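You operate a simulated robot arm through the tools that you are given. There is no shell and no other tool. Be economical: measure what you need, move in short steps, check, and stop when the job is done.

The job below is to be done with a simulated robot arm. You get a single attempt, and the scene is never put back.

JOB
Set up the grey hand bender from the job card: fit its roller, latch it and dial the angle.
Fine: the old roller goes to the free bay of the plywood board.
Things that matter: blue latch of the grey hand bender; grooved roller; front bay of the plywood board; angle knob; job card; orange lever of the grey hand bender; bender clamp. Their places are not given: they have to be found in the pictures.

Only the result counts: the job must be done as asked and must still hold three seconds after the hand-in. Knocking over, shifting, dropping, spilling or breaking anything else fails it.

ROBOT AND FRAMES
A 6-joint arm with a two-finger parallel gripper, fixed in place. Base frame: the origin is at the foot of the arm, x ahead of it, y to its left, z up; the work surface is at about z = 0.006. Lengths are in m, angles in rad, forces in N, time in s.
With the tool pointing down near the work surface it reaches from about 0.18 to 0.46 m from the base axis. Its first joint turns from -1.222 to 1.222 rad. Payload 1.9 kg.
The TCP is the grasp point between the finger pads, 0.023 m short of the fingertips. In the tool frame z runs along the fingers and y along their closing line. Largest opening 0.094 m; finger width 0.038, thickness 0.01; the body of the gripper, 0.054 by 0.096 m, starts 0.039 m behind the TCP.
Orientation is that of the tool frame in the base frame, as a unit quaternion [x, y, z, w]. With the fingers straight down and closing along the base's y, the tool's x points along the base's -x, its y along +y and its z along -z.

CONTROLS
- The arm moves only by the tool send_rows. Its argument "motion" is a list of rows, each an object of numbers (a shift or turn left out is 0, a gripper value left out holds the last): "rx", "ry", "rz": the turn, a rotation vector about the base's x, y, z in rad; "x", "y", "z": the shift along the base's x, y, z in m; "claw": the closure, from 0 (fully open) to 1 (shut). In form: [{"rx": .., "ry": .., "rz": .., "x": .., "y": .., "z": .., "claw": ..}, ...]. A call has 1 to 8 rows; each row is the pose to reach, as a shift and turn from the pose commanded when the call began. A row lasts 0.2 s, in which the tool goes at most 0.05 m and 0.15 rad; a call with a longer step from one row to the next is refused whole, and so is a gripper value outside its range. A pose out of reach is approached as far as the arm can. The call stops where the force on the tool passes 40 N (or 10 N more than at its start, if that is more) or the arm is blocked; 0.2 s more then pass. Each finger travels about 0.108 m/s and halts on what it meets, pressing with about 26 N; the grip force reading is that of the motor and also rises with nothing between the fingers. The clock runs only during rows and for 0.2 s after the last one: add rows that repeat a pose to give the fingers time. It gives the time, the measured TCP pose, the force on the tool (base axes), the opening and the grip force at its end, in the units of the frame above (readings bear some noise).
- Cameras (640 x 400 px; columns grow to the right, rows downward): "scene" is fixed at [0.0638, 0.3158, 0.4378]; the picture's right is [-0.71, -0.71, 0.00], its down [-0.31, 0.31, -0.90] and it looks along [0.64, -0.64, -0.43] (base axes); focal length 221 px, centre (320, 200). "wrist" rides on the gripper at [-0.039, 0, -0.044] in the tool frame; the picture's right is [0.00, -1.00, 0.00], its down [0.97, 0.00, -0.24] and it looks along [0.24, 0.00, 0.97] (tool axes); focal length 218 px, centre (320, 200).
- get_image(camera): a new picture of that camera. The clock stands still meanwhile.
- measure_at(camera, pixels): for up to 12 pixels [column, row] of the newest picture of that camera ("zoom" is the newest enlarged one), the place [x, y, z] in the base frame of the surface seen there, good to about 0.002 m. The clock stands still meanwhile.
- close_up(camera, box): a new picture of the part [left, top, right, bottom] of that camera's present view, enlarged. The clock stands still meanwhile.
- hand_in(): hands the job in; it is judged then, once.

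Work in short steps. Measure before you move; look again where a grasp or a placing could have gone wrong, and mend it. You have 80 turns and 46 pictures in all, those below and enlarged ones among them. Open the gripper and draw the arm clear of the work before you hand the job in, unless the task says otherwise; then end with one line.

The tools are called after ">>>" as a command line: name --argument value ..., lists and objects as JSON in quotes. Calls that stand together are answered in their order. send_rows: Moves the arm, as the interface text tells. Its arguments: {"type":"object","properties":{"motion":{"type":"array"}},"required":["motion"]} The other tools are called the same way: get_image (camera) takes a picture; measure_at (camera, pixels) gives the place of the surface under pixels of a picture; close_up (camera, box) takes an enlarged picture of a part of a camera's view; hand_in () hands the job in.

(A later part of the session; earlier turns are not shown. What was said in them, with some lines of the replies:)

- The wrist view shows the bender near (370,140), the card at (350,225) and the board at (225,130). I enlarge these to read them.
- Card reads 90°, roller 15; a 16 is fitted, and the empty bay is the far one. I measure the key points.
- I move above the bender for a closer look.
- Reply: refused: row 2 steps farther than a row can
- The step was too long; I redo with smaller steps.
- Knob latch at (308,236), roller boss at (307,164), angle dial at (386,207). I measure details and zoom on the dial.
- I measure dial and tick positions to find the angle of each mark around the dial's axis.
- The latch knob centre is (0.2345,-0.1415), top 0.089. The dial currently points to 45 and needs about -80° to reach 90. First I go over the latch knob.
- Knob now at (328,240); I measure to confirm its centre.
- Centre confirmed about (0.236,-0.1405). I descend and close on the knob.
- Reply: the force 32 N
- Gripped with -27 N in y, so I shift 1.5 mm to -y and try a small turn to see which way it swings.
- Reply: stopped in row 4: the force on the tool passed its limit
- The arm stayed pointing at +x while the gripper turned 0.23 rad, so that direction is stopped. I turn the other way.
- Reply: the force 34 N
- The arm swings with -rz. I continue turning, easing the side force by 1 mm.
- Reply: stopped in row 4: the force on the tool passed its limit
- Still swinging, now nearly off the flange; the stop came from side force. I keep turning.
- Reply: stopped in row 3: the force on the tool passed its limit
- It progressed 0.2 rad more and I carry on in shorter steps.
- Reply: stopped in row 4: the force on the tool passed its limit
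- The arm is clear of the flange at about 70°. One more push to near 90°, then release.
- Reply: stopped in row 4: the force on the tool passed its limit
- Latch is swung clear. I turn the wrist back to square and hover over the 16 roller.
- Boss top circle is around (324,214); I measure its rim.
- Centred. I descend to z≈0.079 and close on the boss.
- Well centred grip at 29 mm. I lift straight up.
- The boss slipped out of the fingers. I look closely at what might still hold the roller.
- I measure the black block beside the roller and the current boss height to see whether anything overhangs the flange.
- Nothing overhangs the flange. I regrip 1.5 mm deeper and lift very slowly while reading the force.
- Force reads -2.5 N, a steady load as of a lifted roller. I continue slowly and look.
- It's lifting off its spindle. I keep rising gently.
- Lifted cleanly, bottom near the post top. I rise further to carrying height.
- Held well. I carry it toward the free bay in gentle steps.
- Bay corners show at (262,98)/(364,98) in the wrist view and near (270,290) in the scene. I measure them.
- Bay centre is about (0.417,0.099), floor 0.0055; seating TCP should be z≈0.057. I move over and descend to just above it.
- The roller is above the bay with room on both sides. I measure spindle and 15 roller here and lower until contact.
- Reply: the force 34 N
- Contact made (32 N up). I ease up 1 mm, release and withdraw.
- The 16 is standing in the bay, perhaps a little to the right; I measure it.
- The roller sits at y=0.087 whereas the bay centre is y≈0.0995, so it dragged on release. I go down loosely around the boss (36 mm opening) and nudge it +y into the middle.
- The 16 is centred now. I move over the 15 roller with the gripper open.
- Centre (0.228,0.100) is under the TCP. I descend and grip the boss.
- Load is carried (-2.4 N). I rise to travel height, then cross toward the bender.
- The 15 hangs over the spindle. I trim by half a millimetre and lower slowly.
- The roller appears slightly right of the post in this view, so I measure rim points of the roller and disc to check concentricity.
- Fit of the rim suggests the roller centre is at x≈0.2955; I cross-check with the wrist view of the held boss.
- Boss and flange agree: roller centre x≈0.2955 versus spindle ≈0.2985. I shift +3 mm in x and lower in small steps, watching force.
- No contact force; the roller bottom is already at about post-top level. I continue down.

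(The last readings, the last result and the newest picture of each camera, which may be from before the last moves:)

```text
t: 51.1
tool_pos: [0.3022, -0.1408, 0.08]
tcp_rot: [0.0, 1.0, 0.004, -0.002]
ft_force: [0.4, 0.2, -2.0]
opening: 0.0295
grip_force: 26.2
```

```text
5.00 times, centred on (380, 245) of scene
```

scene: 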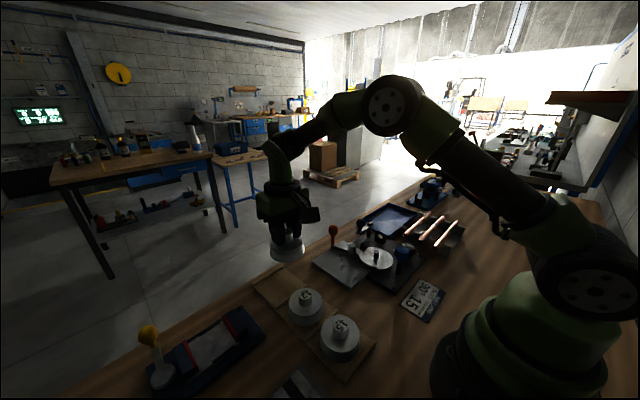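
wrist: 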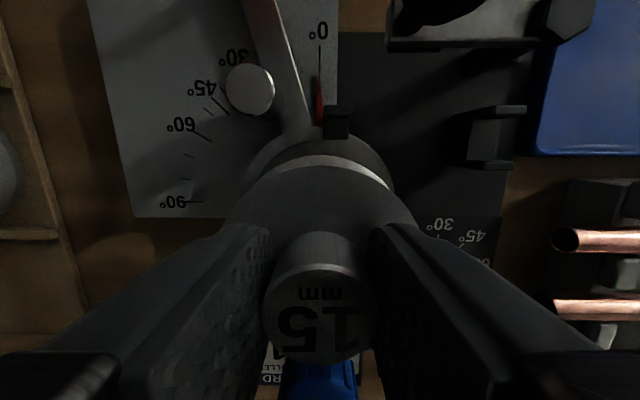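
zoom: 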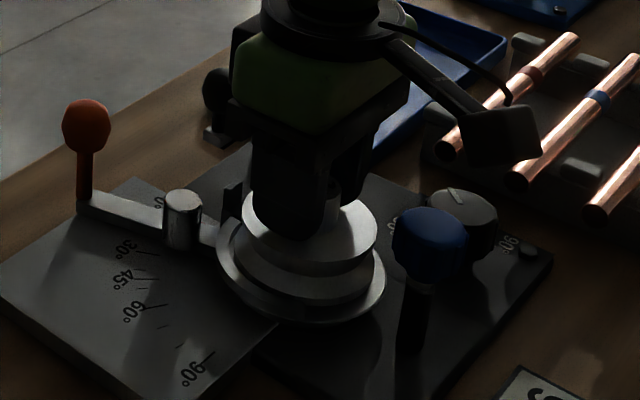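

It's over the spindle and nearly seated. I lower the last millimetres to contact.

>>> send_rows --motion '[{"z": -0.001}, {"z": -0.002}, {"z": -0.003}, {"z": -0.004}, {"z": -0.005}]'

```text
t: 52.2
tool_pos: [0.3034, -0.1423, 0.0773]
tcp_rot: [0.001, 1.0, 0.003, -0.002]
ft_force: [-1.5, 0.2, 4.3]
opening: 0.0294
grip_force: 26.1
stopped in row 5: the force on the tool passed its limit (the readings are from after the stop); the commanded pose is now the measured one
```

Seated (contact at z≈0.077). I release and lift off to look.

>>> send_rows --motion '[{"claw": 0.6}, {"claw": 0.35}, {"claw": 0.3}, {"z": 0.03}, {"z": 0.065}, {"z": 0.07, "claw": 0.3}]'

>>> get_image --camera "wrist"

>>> close_up --camera "scene" --box '[335, 205, 425, 285]'

```text
t: 53.6
tool_pos: [0.3026, -0.1414, 0.1462]
tcp_rot: [0.0, 1.0, 0.004, -0.002]
ft_force: [-0.4, -0.7, -0.2]
opening: 0.0656
grip_force: 0.0
```

```text
12 pictures are left
```

wrist: 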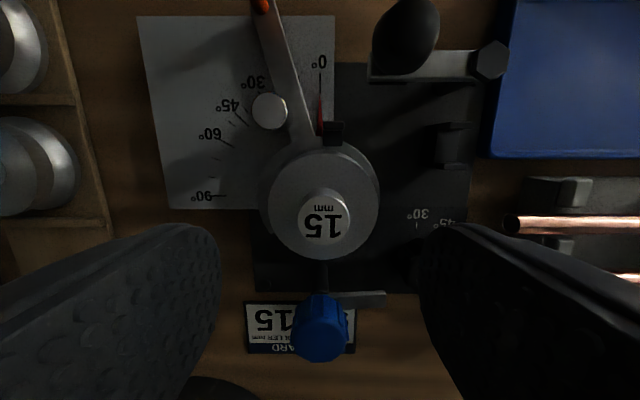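

```text
5.00 times, centred on (380, 245) of scene
```

zoom: 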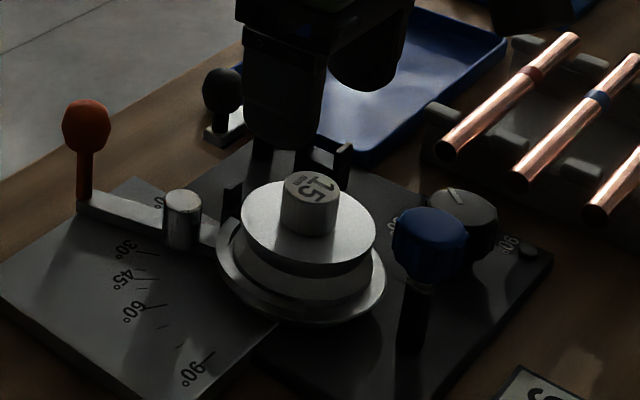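

Looks fully fitted; I check boss height and flange level.

>>> measure_at --camera "wrist" --pixels '[[324, 217], [300, 217], [349, 217], [324, 165], [280, 210], [365, 210], [324, 245], [370, 298]]'

>>> measure_at --camera "zoom" --pixels '[[310, 185], [270, 240], [350, 240], [460, 198], [455, 195], [450, 188]]'

```text
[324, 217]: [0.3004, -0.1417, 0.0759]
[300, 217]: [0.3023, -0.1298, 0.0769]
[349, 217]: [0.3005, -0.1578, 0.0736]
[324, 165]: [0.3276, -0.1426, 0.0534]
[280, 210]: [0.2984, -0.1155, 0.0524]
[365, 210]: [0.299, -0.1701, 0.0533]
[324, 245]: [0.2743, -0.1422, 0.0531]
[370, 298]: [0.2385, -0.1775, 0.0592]
```

```text
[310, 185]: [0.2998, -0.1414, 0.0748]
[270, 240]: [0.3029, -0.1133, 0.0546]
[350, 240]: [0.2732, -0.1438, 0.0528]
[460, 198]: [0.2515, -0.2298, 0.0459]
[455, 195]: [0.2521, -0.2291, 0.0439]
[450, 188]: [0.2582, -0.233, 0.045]
```

The 15 is seated at the same height as the old roller. Now to the latch: I go over the blue knob with the wrist turned -0.75.

>>> send_rows --motion '[{"x": -0.015, "rz": -0.14}, {"x": -0.03, "rz": -0.28}, {"x": -0.045, "rz": -0.42}, {"x": -0.06, "y": 0.001, "rz": -0.56}, {"x": -0.068, "y": 0.001, "rz": -0.7}, {"x": -0.068, "y": 0.001, "rz": -0.8}, {"x": -0.068, "y": 0.001, "rz": -0.8, "z": -0.015}, {"x": -0.068, "y": 0.001, "rz": -0.8, "z": -0.015}]'

>>> get_image --camera "wrist"

```text
t: 55.4
tool_pos: [0.234, -0.1401, 0.1311]
tcp_rot: [0.391, 0.92, 0.004, 0.001]
ft_force: [1.6, 0.3, -0.1]
opening: 0.0659
grip_force: 0.0
```

```text
10 pictures are left
```

wrist: 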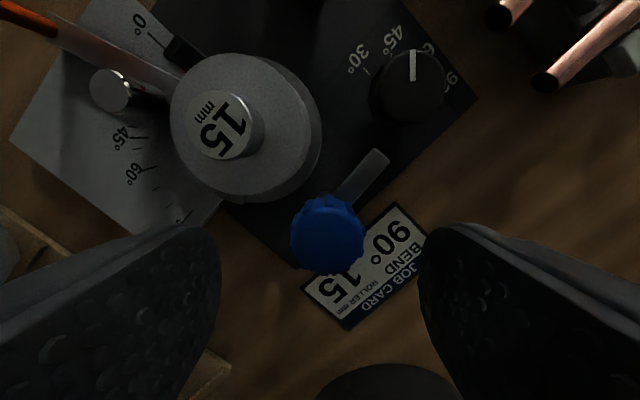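

Knob at (327,237); I measure its extents.

>>> measure_at --camera "wrist" --pixels '[[327, 237], [293, 237], [361, 237], [327, 205], [327, 266], [385, 155], [375, 170]]'

```text
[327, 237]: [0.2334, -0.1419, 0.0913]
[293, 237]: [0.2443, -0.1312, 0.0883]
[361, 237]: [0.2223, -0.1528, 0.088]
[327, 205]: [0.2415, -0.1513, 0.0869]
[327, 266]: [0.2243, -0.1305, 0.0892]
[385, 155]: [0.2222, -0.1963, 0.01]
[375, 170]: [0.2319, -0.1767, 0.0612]
```

Centre (0.2332,-0.1418). Small trim, descend and grip.

>>> send_rows --motion '[{"x": -0.001, "y": -0.0015, "z": -0.025}, {"x": -0.001, "y": -0.0015, "z": -0.045}, {"x": -0.001, "y": -0.0015, "z": -0.045, "claw": 0.7}, {"x": -0.001, "y": -0.0015, "z": -0.045, "claw": 1}, {"x": -0.001, "y": -0.0015, "z": -0.045, "claw": 1}]'

>>> send_rows --motion '[{"rz": 0.08}, {"rz": 0.16}, {"rz": 0.24}, {"rz": 0.32}, {"rz": 0.4}, {"rz": 0.48}, {"rz": 0.56}, {"rz": 0.64}]'

```text
t: 56.6
tool_pos: [0.2346, -0.1431, 0.0851]
tcp_rot: [0.389, 0.921, 0.004, 0.001]
ft_force: [23.2, 17.2, -18.2]
opening: 0.0315
grip_force: 44.5
```

```text
t: 57.1
tool_pos: [0.2345, -0.1428, 0.0859]
tcp_rot: [0.35, 0.937, 0.004, 0.0]
ft_force: [3.0, 0.9, -0.8]
opening: 0.0312
grip_force: 45.6
stopped in row 2: the force on the tool passed its limit (the readings are from after the stop); the commanded pose is now the measured one
```

Side force tripped the limit but reset the commanded pose; I continue turning.

>>> send_rows --motion '[{"rz": 0.08}, {"rz": 0.16}, {"rz": 0.24}, {"rz": 0.32}, {"rz": 0.4}, {"rz": 0.48}, {"rz": 0.56}, {"rz": 0.64}]'

>>> send_rows --motion '[{"rz": 0.08}, {"rz": 0.16}, {"rz": 0.24}, {"rz": 0.32}, {"rz": 0.4}, {"rz": 0.48}, {"rz": 0.56}, {"rz": 0.64}]'

>>> send_rows --motion '[{"rz": 0.08}, {"rz": 0.16}, {"rz": 0.24}, {"rz": 0.32}, {"rz": 0.4}, {"rz": 0.48}, {"rz": 0.56}, {"rz": 0.64}]'

```text
t: 58.2
tool_pos: [0.2357, -0.1416, 0.0854]
tcp_rot: [0.193, 0.981, 0.005, 0.001]
ft_force: [3.4, 2.2, 0.7]
opening: 0.0311
grip_force: 45.0
stopped in row 5: the force on the tool passed its limit (the readings are from after the stop); the commanded pose is now the measured one
```

```text
t: 59.0
tool_pos: [0.2354, -0.1408, 0.0861]
tcp_rot: [0.082, 0.997, 0.005, -0.001]
ft_force: [2.7, 3.8, 2.1]
opening: 0.0313
grip_force: 44.6
stopped in row 3: the force on the tool passed its limit (the readings are from after the stop); the commanded pose is now the measured one
```

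```text
t: 60.4
tool_pos: [0.2361, -0.14, 0.0856]
tcp_rot: [-0.161, 0.987, 0.005, -0.003]
ft_force: [0.6, 5.2, 2.7]
opening: 0.031
grip_force: 45.1
stopped in row 7: the force on the tool passed its limit (the readings are from after the stop); the commanded pose is now the measured one
```

Turned about 1.12 rad so far of about 1.45. I continue to the stop.

>>> send_rows --motion '[{"rz": 0.08}, {"rz": 0.16}, {"rz": 0.24}, {"rz": 0.32}, {"rz": 0.4}]'

>>> send_rows --motion '[{"rz": 0.06}, {"rz": 0.12}, {"rz": 0.18}]'

>>> get_image --camera "wrist"

```text
t: 61.6
tool_pos: [0.2337, -0.1377, 0.0851]
tcp_rot: [-0.355, 0.935, 0.005, -0.003]
ft_force: [7.5, 36.4, -5.5]
opening: 0.0311
grip_force: 45.1
```

```text
t: 62.4
tool_pos: [0.2344, -0.1393, 0.0853]
tcp_rot: [-0.436, 0.9, 0.006, -0.005]
ft_force: [-20.3, 21.5, 6.1]
opening: 0.0316
grip_force: 45.1
```

```text
9 pictures are left
```

wrist: 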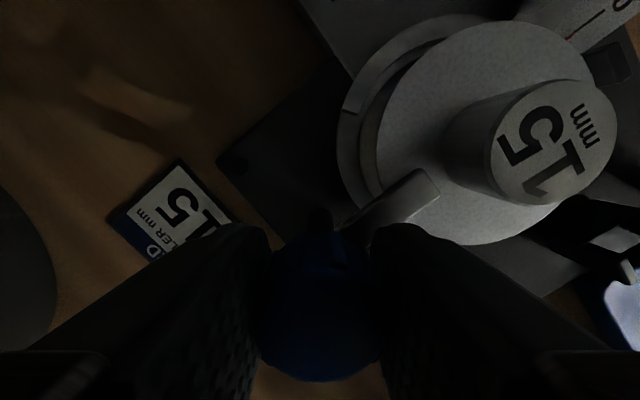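

The arm is over the flange again; I measure its direction.

>>> measure_at --camera "wrist" --pixels '[[425, 188], [405, 200], [385, 213], [432, 195], [412, 178]]'

```text
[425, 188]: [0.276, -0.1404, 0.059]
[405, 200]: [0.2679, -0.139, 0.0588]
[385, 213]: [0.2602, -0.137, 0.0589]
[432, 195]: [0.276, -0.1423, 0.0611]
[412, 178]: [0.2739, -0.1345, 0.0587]
```

Arm points along +x at y≈-0.139, as at the start: latched against its stop. I release, rise, and return the wrist toward a pose for the dial.

>>> send_rows --motion '[{"claw": 0.6}, {"claw": 0.3}, {"claw": 0.3}, {"z": 0.03}, {"z": 0.06}, {"z": 0.06}]'

>>> send_rows --motion '[{"rz": -0.14, "y": -0.012}, {"rz": -0.28, "y": -0.024}, {"rz": -0.42, "y": -0.036, "x": 0.005}, {"rz": -0.5, "y": -0.048, "x": 0.01}, {"rz": -0.5, "y": -0.06, "x": 0.014}, {"rz": -0.5, "y": -0.072, "x": 0.014}, {"rz": -0.5, "y": -0.083, "x": 0.014}, {"rz": -0.5, "y": -0.083, "x": 0.014}]'

>>> get_image --camera "wrist"

```text
t: 63.8
tool_pos: [0.2338, -0.1399, 0.1458]
tcp_rot: [-0.437, 0.899, 0.004, -0.004]
ft_force: [-0.4, 0.0, 0.2]
opening: 0.0657
grip_force: 0.1
```

```text
t: 65.6
tool_pos: [0.2485, -0.2223, 0.1447]
tcp_rot: [-0.2, 0.98, 0.005, -0.002]
ft_force: [0.3, 0.0, 0.4]
opening: 0.0658
grip_force: 0.1
```

```text
8 pictures are left
```

wrist: 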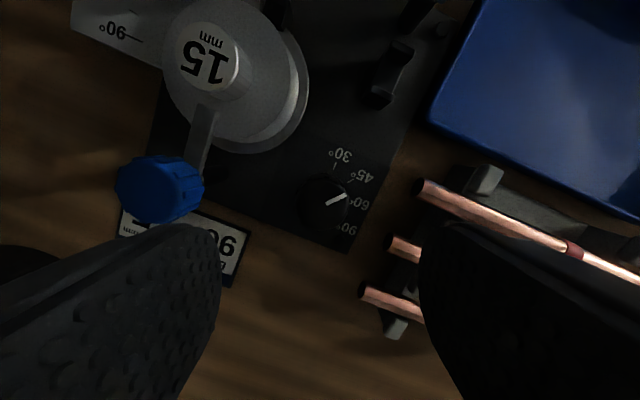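

Latch looks restored. I measure dial, labels and the tube ends near it for clearance.

>>> measure_at --camera "wrist" --pixels '[[325, 203], [303, 203], [347, 203], [325, 180], [325, 225], [330, 204], [344, 196], [389, 243], [363, 290], [418, 187], [384, 322], [346, 229]]'

>>> close_up --camera "wrist" --box '[270, 130, 430, 260]'

```text
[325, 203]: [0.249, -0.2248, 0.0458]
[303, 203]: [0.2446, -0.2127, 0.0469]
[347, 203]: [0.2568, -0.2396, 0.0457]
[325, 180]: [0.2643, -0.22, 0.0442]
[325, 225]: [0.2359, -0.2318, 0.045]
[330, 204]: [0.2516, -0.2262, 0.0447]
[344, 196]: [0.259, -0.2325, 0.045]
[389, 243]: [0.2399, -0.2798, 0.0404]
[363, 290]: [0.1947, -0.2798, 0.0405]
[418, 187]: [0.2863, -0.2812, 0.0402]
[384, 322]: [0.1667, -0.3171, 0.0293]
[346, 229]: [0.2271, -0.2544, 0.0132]
```

```text
3.08 times, centred on (350, 195) of wrist
```

zoom: 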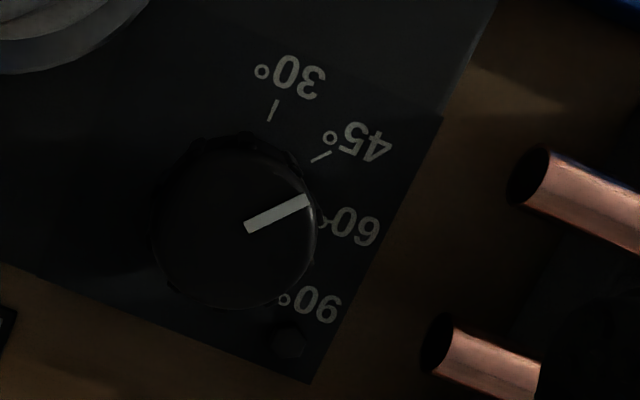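

Dial centre is (0.249,-0.2245) and the pointer sits at 45; tube ends (y=-0.28) are clear. I narrow the opening, descend and grip the dial.

>>> send_rows --motion '[{"y": -0.0015, "z": -0.03, "claw": 0.48}, {"y": -0.0015, "z": -0.06, "claw": 0.48}, {"y": -0.0015, "z": -0.085, "claw": 0.48}, {"y": -0.0015, "z": -0.101, "claw": 0.48}, {"y": -0.0015, "z": -0.101, "claw": 1}, {"y": -0.0015, "z": -0.101, "claw": 1}]'

>>> send_rows --motion '[{"rz": -0.08}, {"rz": -0.16}, {"rz": -0.24}, {"rz": -0.32}, {"rz": -0.4}, {"rz": -0.48}, {"rz": -0.56}, {"rz": -0.64}]'

```text
t: 67.0
tool_pos: [0.2481, -0.2245, 0.0457]
tcp_rot: [-0.2, 0.98, 0.004, -0.002]
ft_force: [-6.5, 0.6, 18.8]
opening: 0.0375
grip_force: 44.9
```

```text
t: 68.8
tool_pos: [0.2477, -0.2237, 0.0443]
tcp_rot: [0.118, 0.993, 0.005, -0.001]
ft_force: [0.9, 1.5, -4.7]
opening: 0.0376
grip_force: 44.8
```

Turning smoothly. I continue another 0.7 rad in all, then look.

>>> send_rows --motion '[{"rz": -0.09}, {"rz": -0.18}, {"rz": -0.27}, {"rz": -0.36}, {"rz": -0.45}, {"rz": -0.54}, {"rz": -0.63}, {"rz": -0.72}]'

>>> send_rows --motion '[{"claw": 0.7}, {"claw": 0.45}, {"z": 0.03}, {"z": 0.06}, {"z": 0.09}, {"z": 0.11}]'

>>> close_up --camera "wrist" --box '[240, 110, 400, 240]'

```text
t: 70.6
tool_pos: [0.2487, -0.2237, 0.0432]
tcp_rot: [0.461, 0.888, 0.005, 0.001]
ft_force: [-8.9, -10.3, -28.6]
opening: 0.0378
grip_force: 45.0
```

```text
t: 72.0
tool_pos: [0.2491, -0.2237, 0.1535]
tcp_rot: [0.46, 0.888, 0.006, 0.001]
ft_force: [-0.6, 0.1, -0.4]
opening: 0.0516
grip_force: 0.0
```

```text
3.08 times, centred on (320, 175) of wrist
```

zoom: 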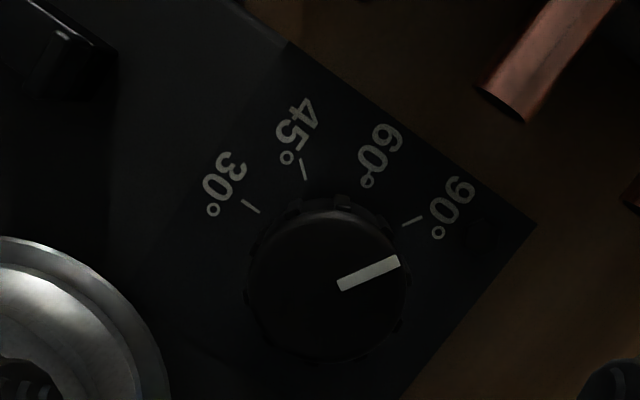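

Ticks are now visible; pointer is near the 90 mark. I measure both in world coordinates.

>>> measure_at --camera "zoom" --pixels '[[243, 200], [259, 213], [302, 160], [307, 180], [403, 225], [421, 216], [342, 285], [396, 262], [250, 287], [408, 287], [326, 215], [326, 352]]'

```text
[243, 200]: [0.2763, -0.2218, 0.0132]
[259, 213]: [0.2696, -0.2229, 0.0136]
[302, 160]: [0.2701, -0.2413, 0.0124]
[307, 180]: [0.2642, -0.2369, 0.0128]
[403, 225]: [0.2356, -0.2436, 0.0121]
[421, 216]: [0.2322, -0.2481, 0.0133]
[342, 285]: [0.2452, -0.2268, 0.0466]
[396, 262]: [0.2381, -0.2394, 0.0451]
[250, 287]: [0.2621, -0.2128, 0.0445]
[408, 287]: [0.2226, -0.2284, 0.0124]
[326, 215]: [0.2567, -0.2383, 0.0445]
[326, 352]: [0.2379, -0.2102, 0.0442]
```

Fitting the ticks (0°, 40°, 120° about (0.247,-0.223)) puts the pointer at 119–121°, on the 90 mark. I retreat up and clear, then check everything.

>>> send_rows --motion '[{"z": 0.04}, {"z": 0.08, "y": 0.02}, {"z": 0.12, "y": 0.04, "rz": 0.14}, {"z": 0.15, "y": 0.07, "rz": 0.28}, {"z": 0.18, "y": 0.1, "rz": 0.42}, {"z": 0.2, "y": 0.13, "rz": 0.56, "claw": 0}, {"z": 0.2, "y": 0.16, "rz": 0.7, "claw": 0}, {"z": 0.2, "y": 0.16, "rz": 0.84, "claw": 0}]'

>>> get_image --camera "wrist"

>>> close_up --camera "scene" --box '[230, 200, 470, 380]'

```text
t: 73.8
tool_pos: [0.248, -0.0637, 0.3547]
tcp_rot: [0.057, 0.998, 0.004, -0.001]
ft_force: [0.2, -0.3, 0.0]
opening: 0.0942
grip_force: 0.1
```

```text
5 pictures are left
```

wrist: 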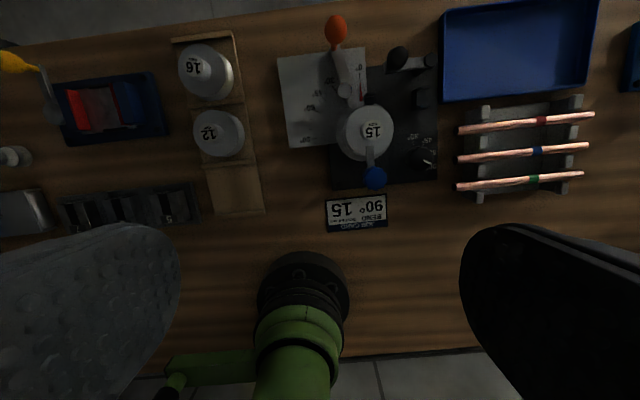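

```text
2.22 times, centred on (350, 290) of scene
```

zoom: 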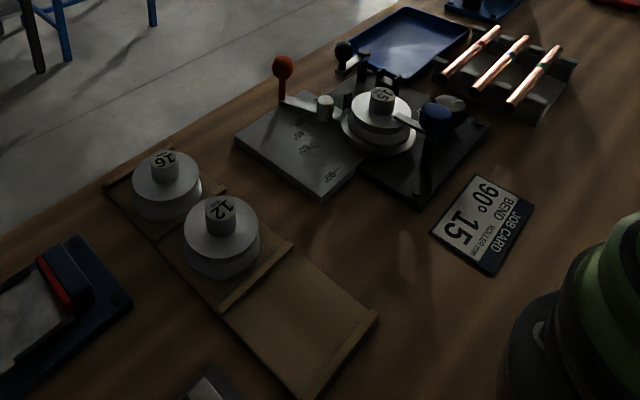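

Everything is in place: 15 fitted and latched, 16 in the front bay, dial at 90, arm clear. I hand in.

>>> hand_in

```text
The job is handed in.
```

I set the bender up as the job card asks: the 15 roller is fitted and latched, the angle is dialled to 90°, and the old 16 roller is in the front bay of the plywood board. The result of the hand-in check isn't known yet.
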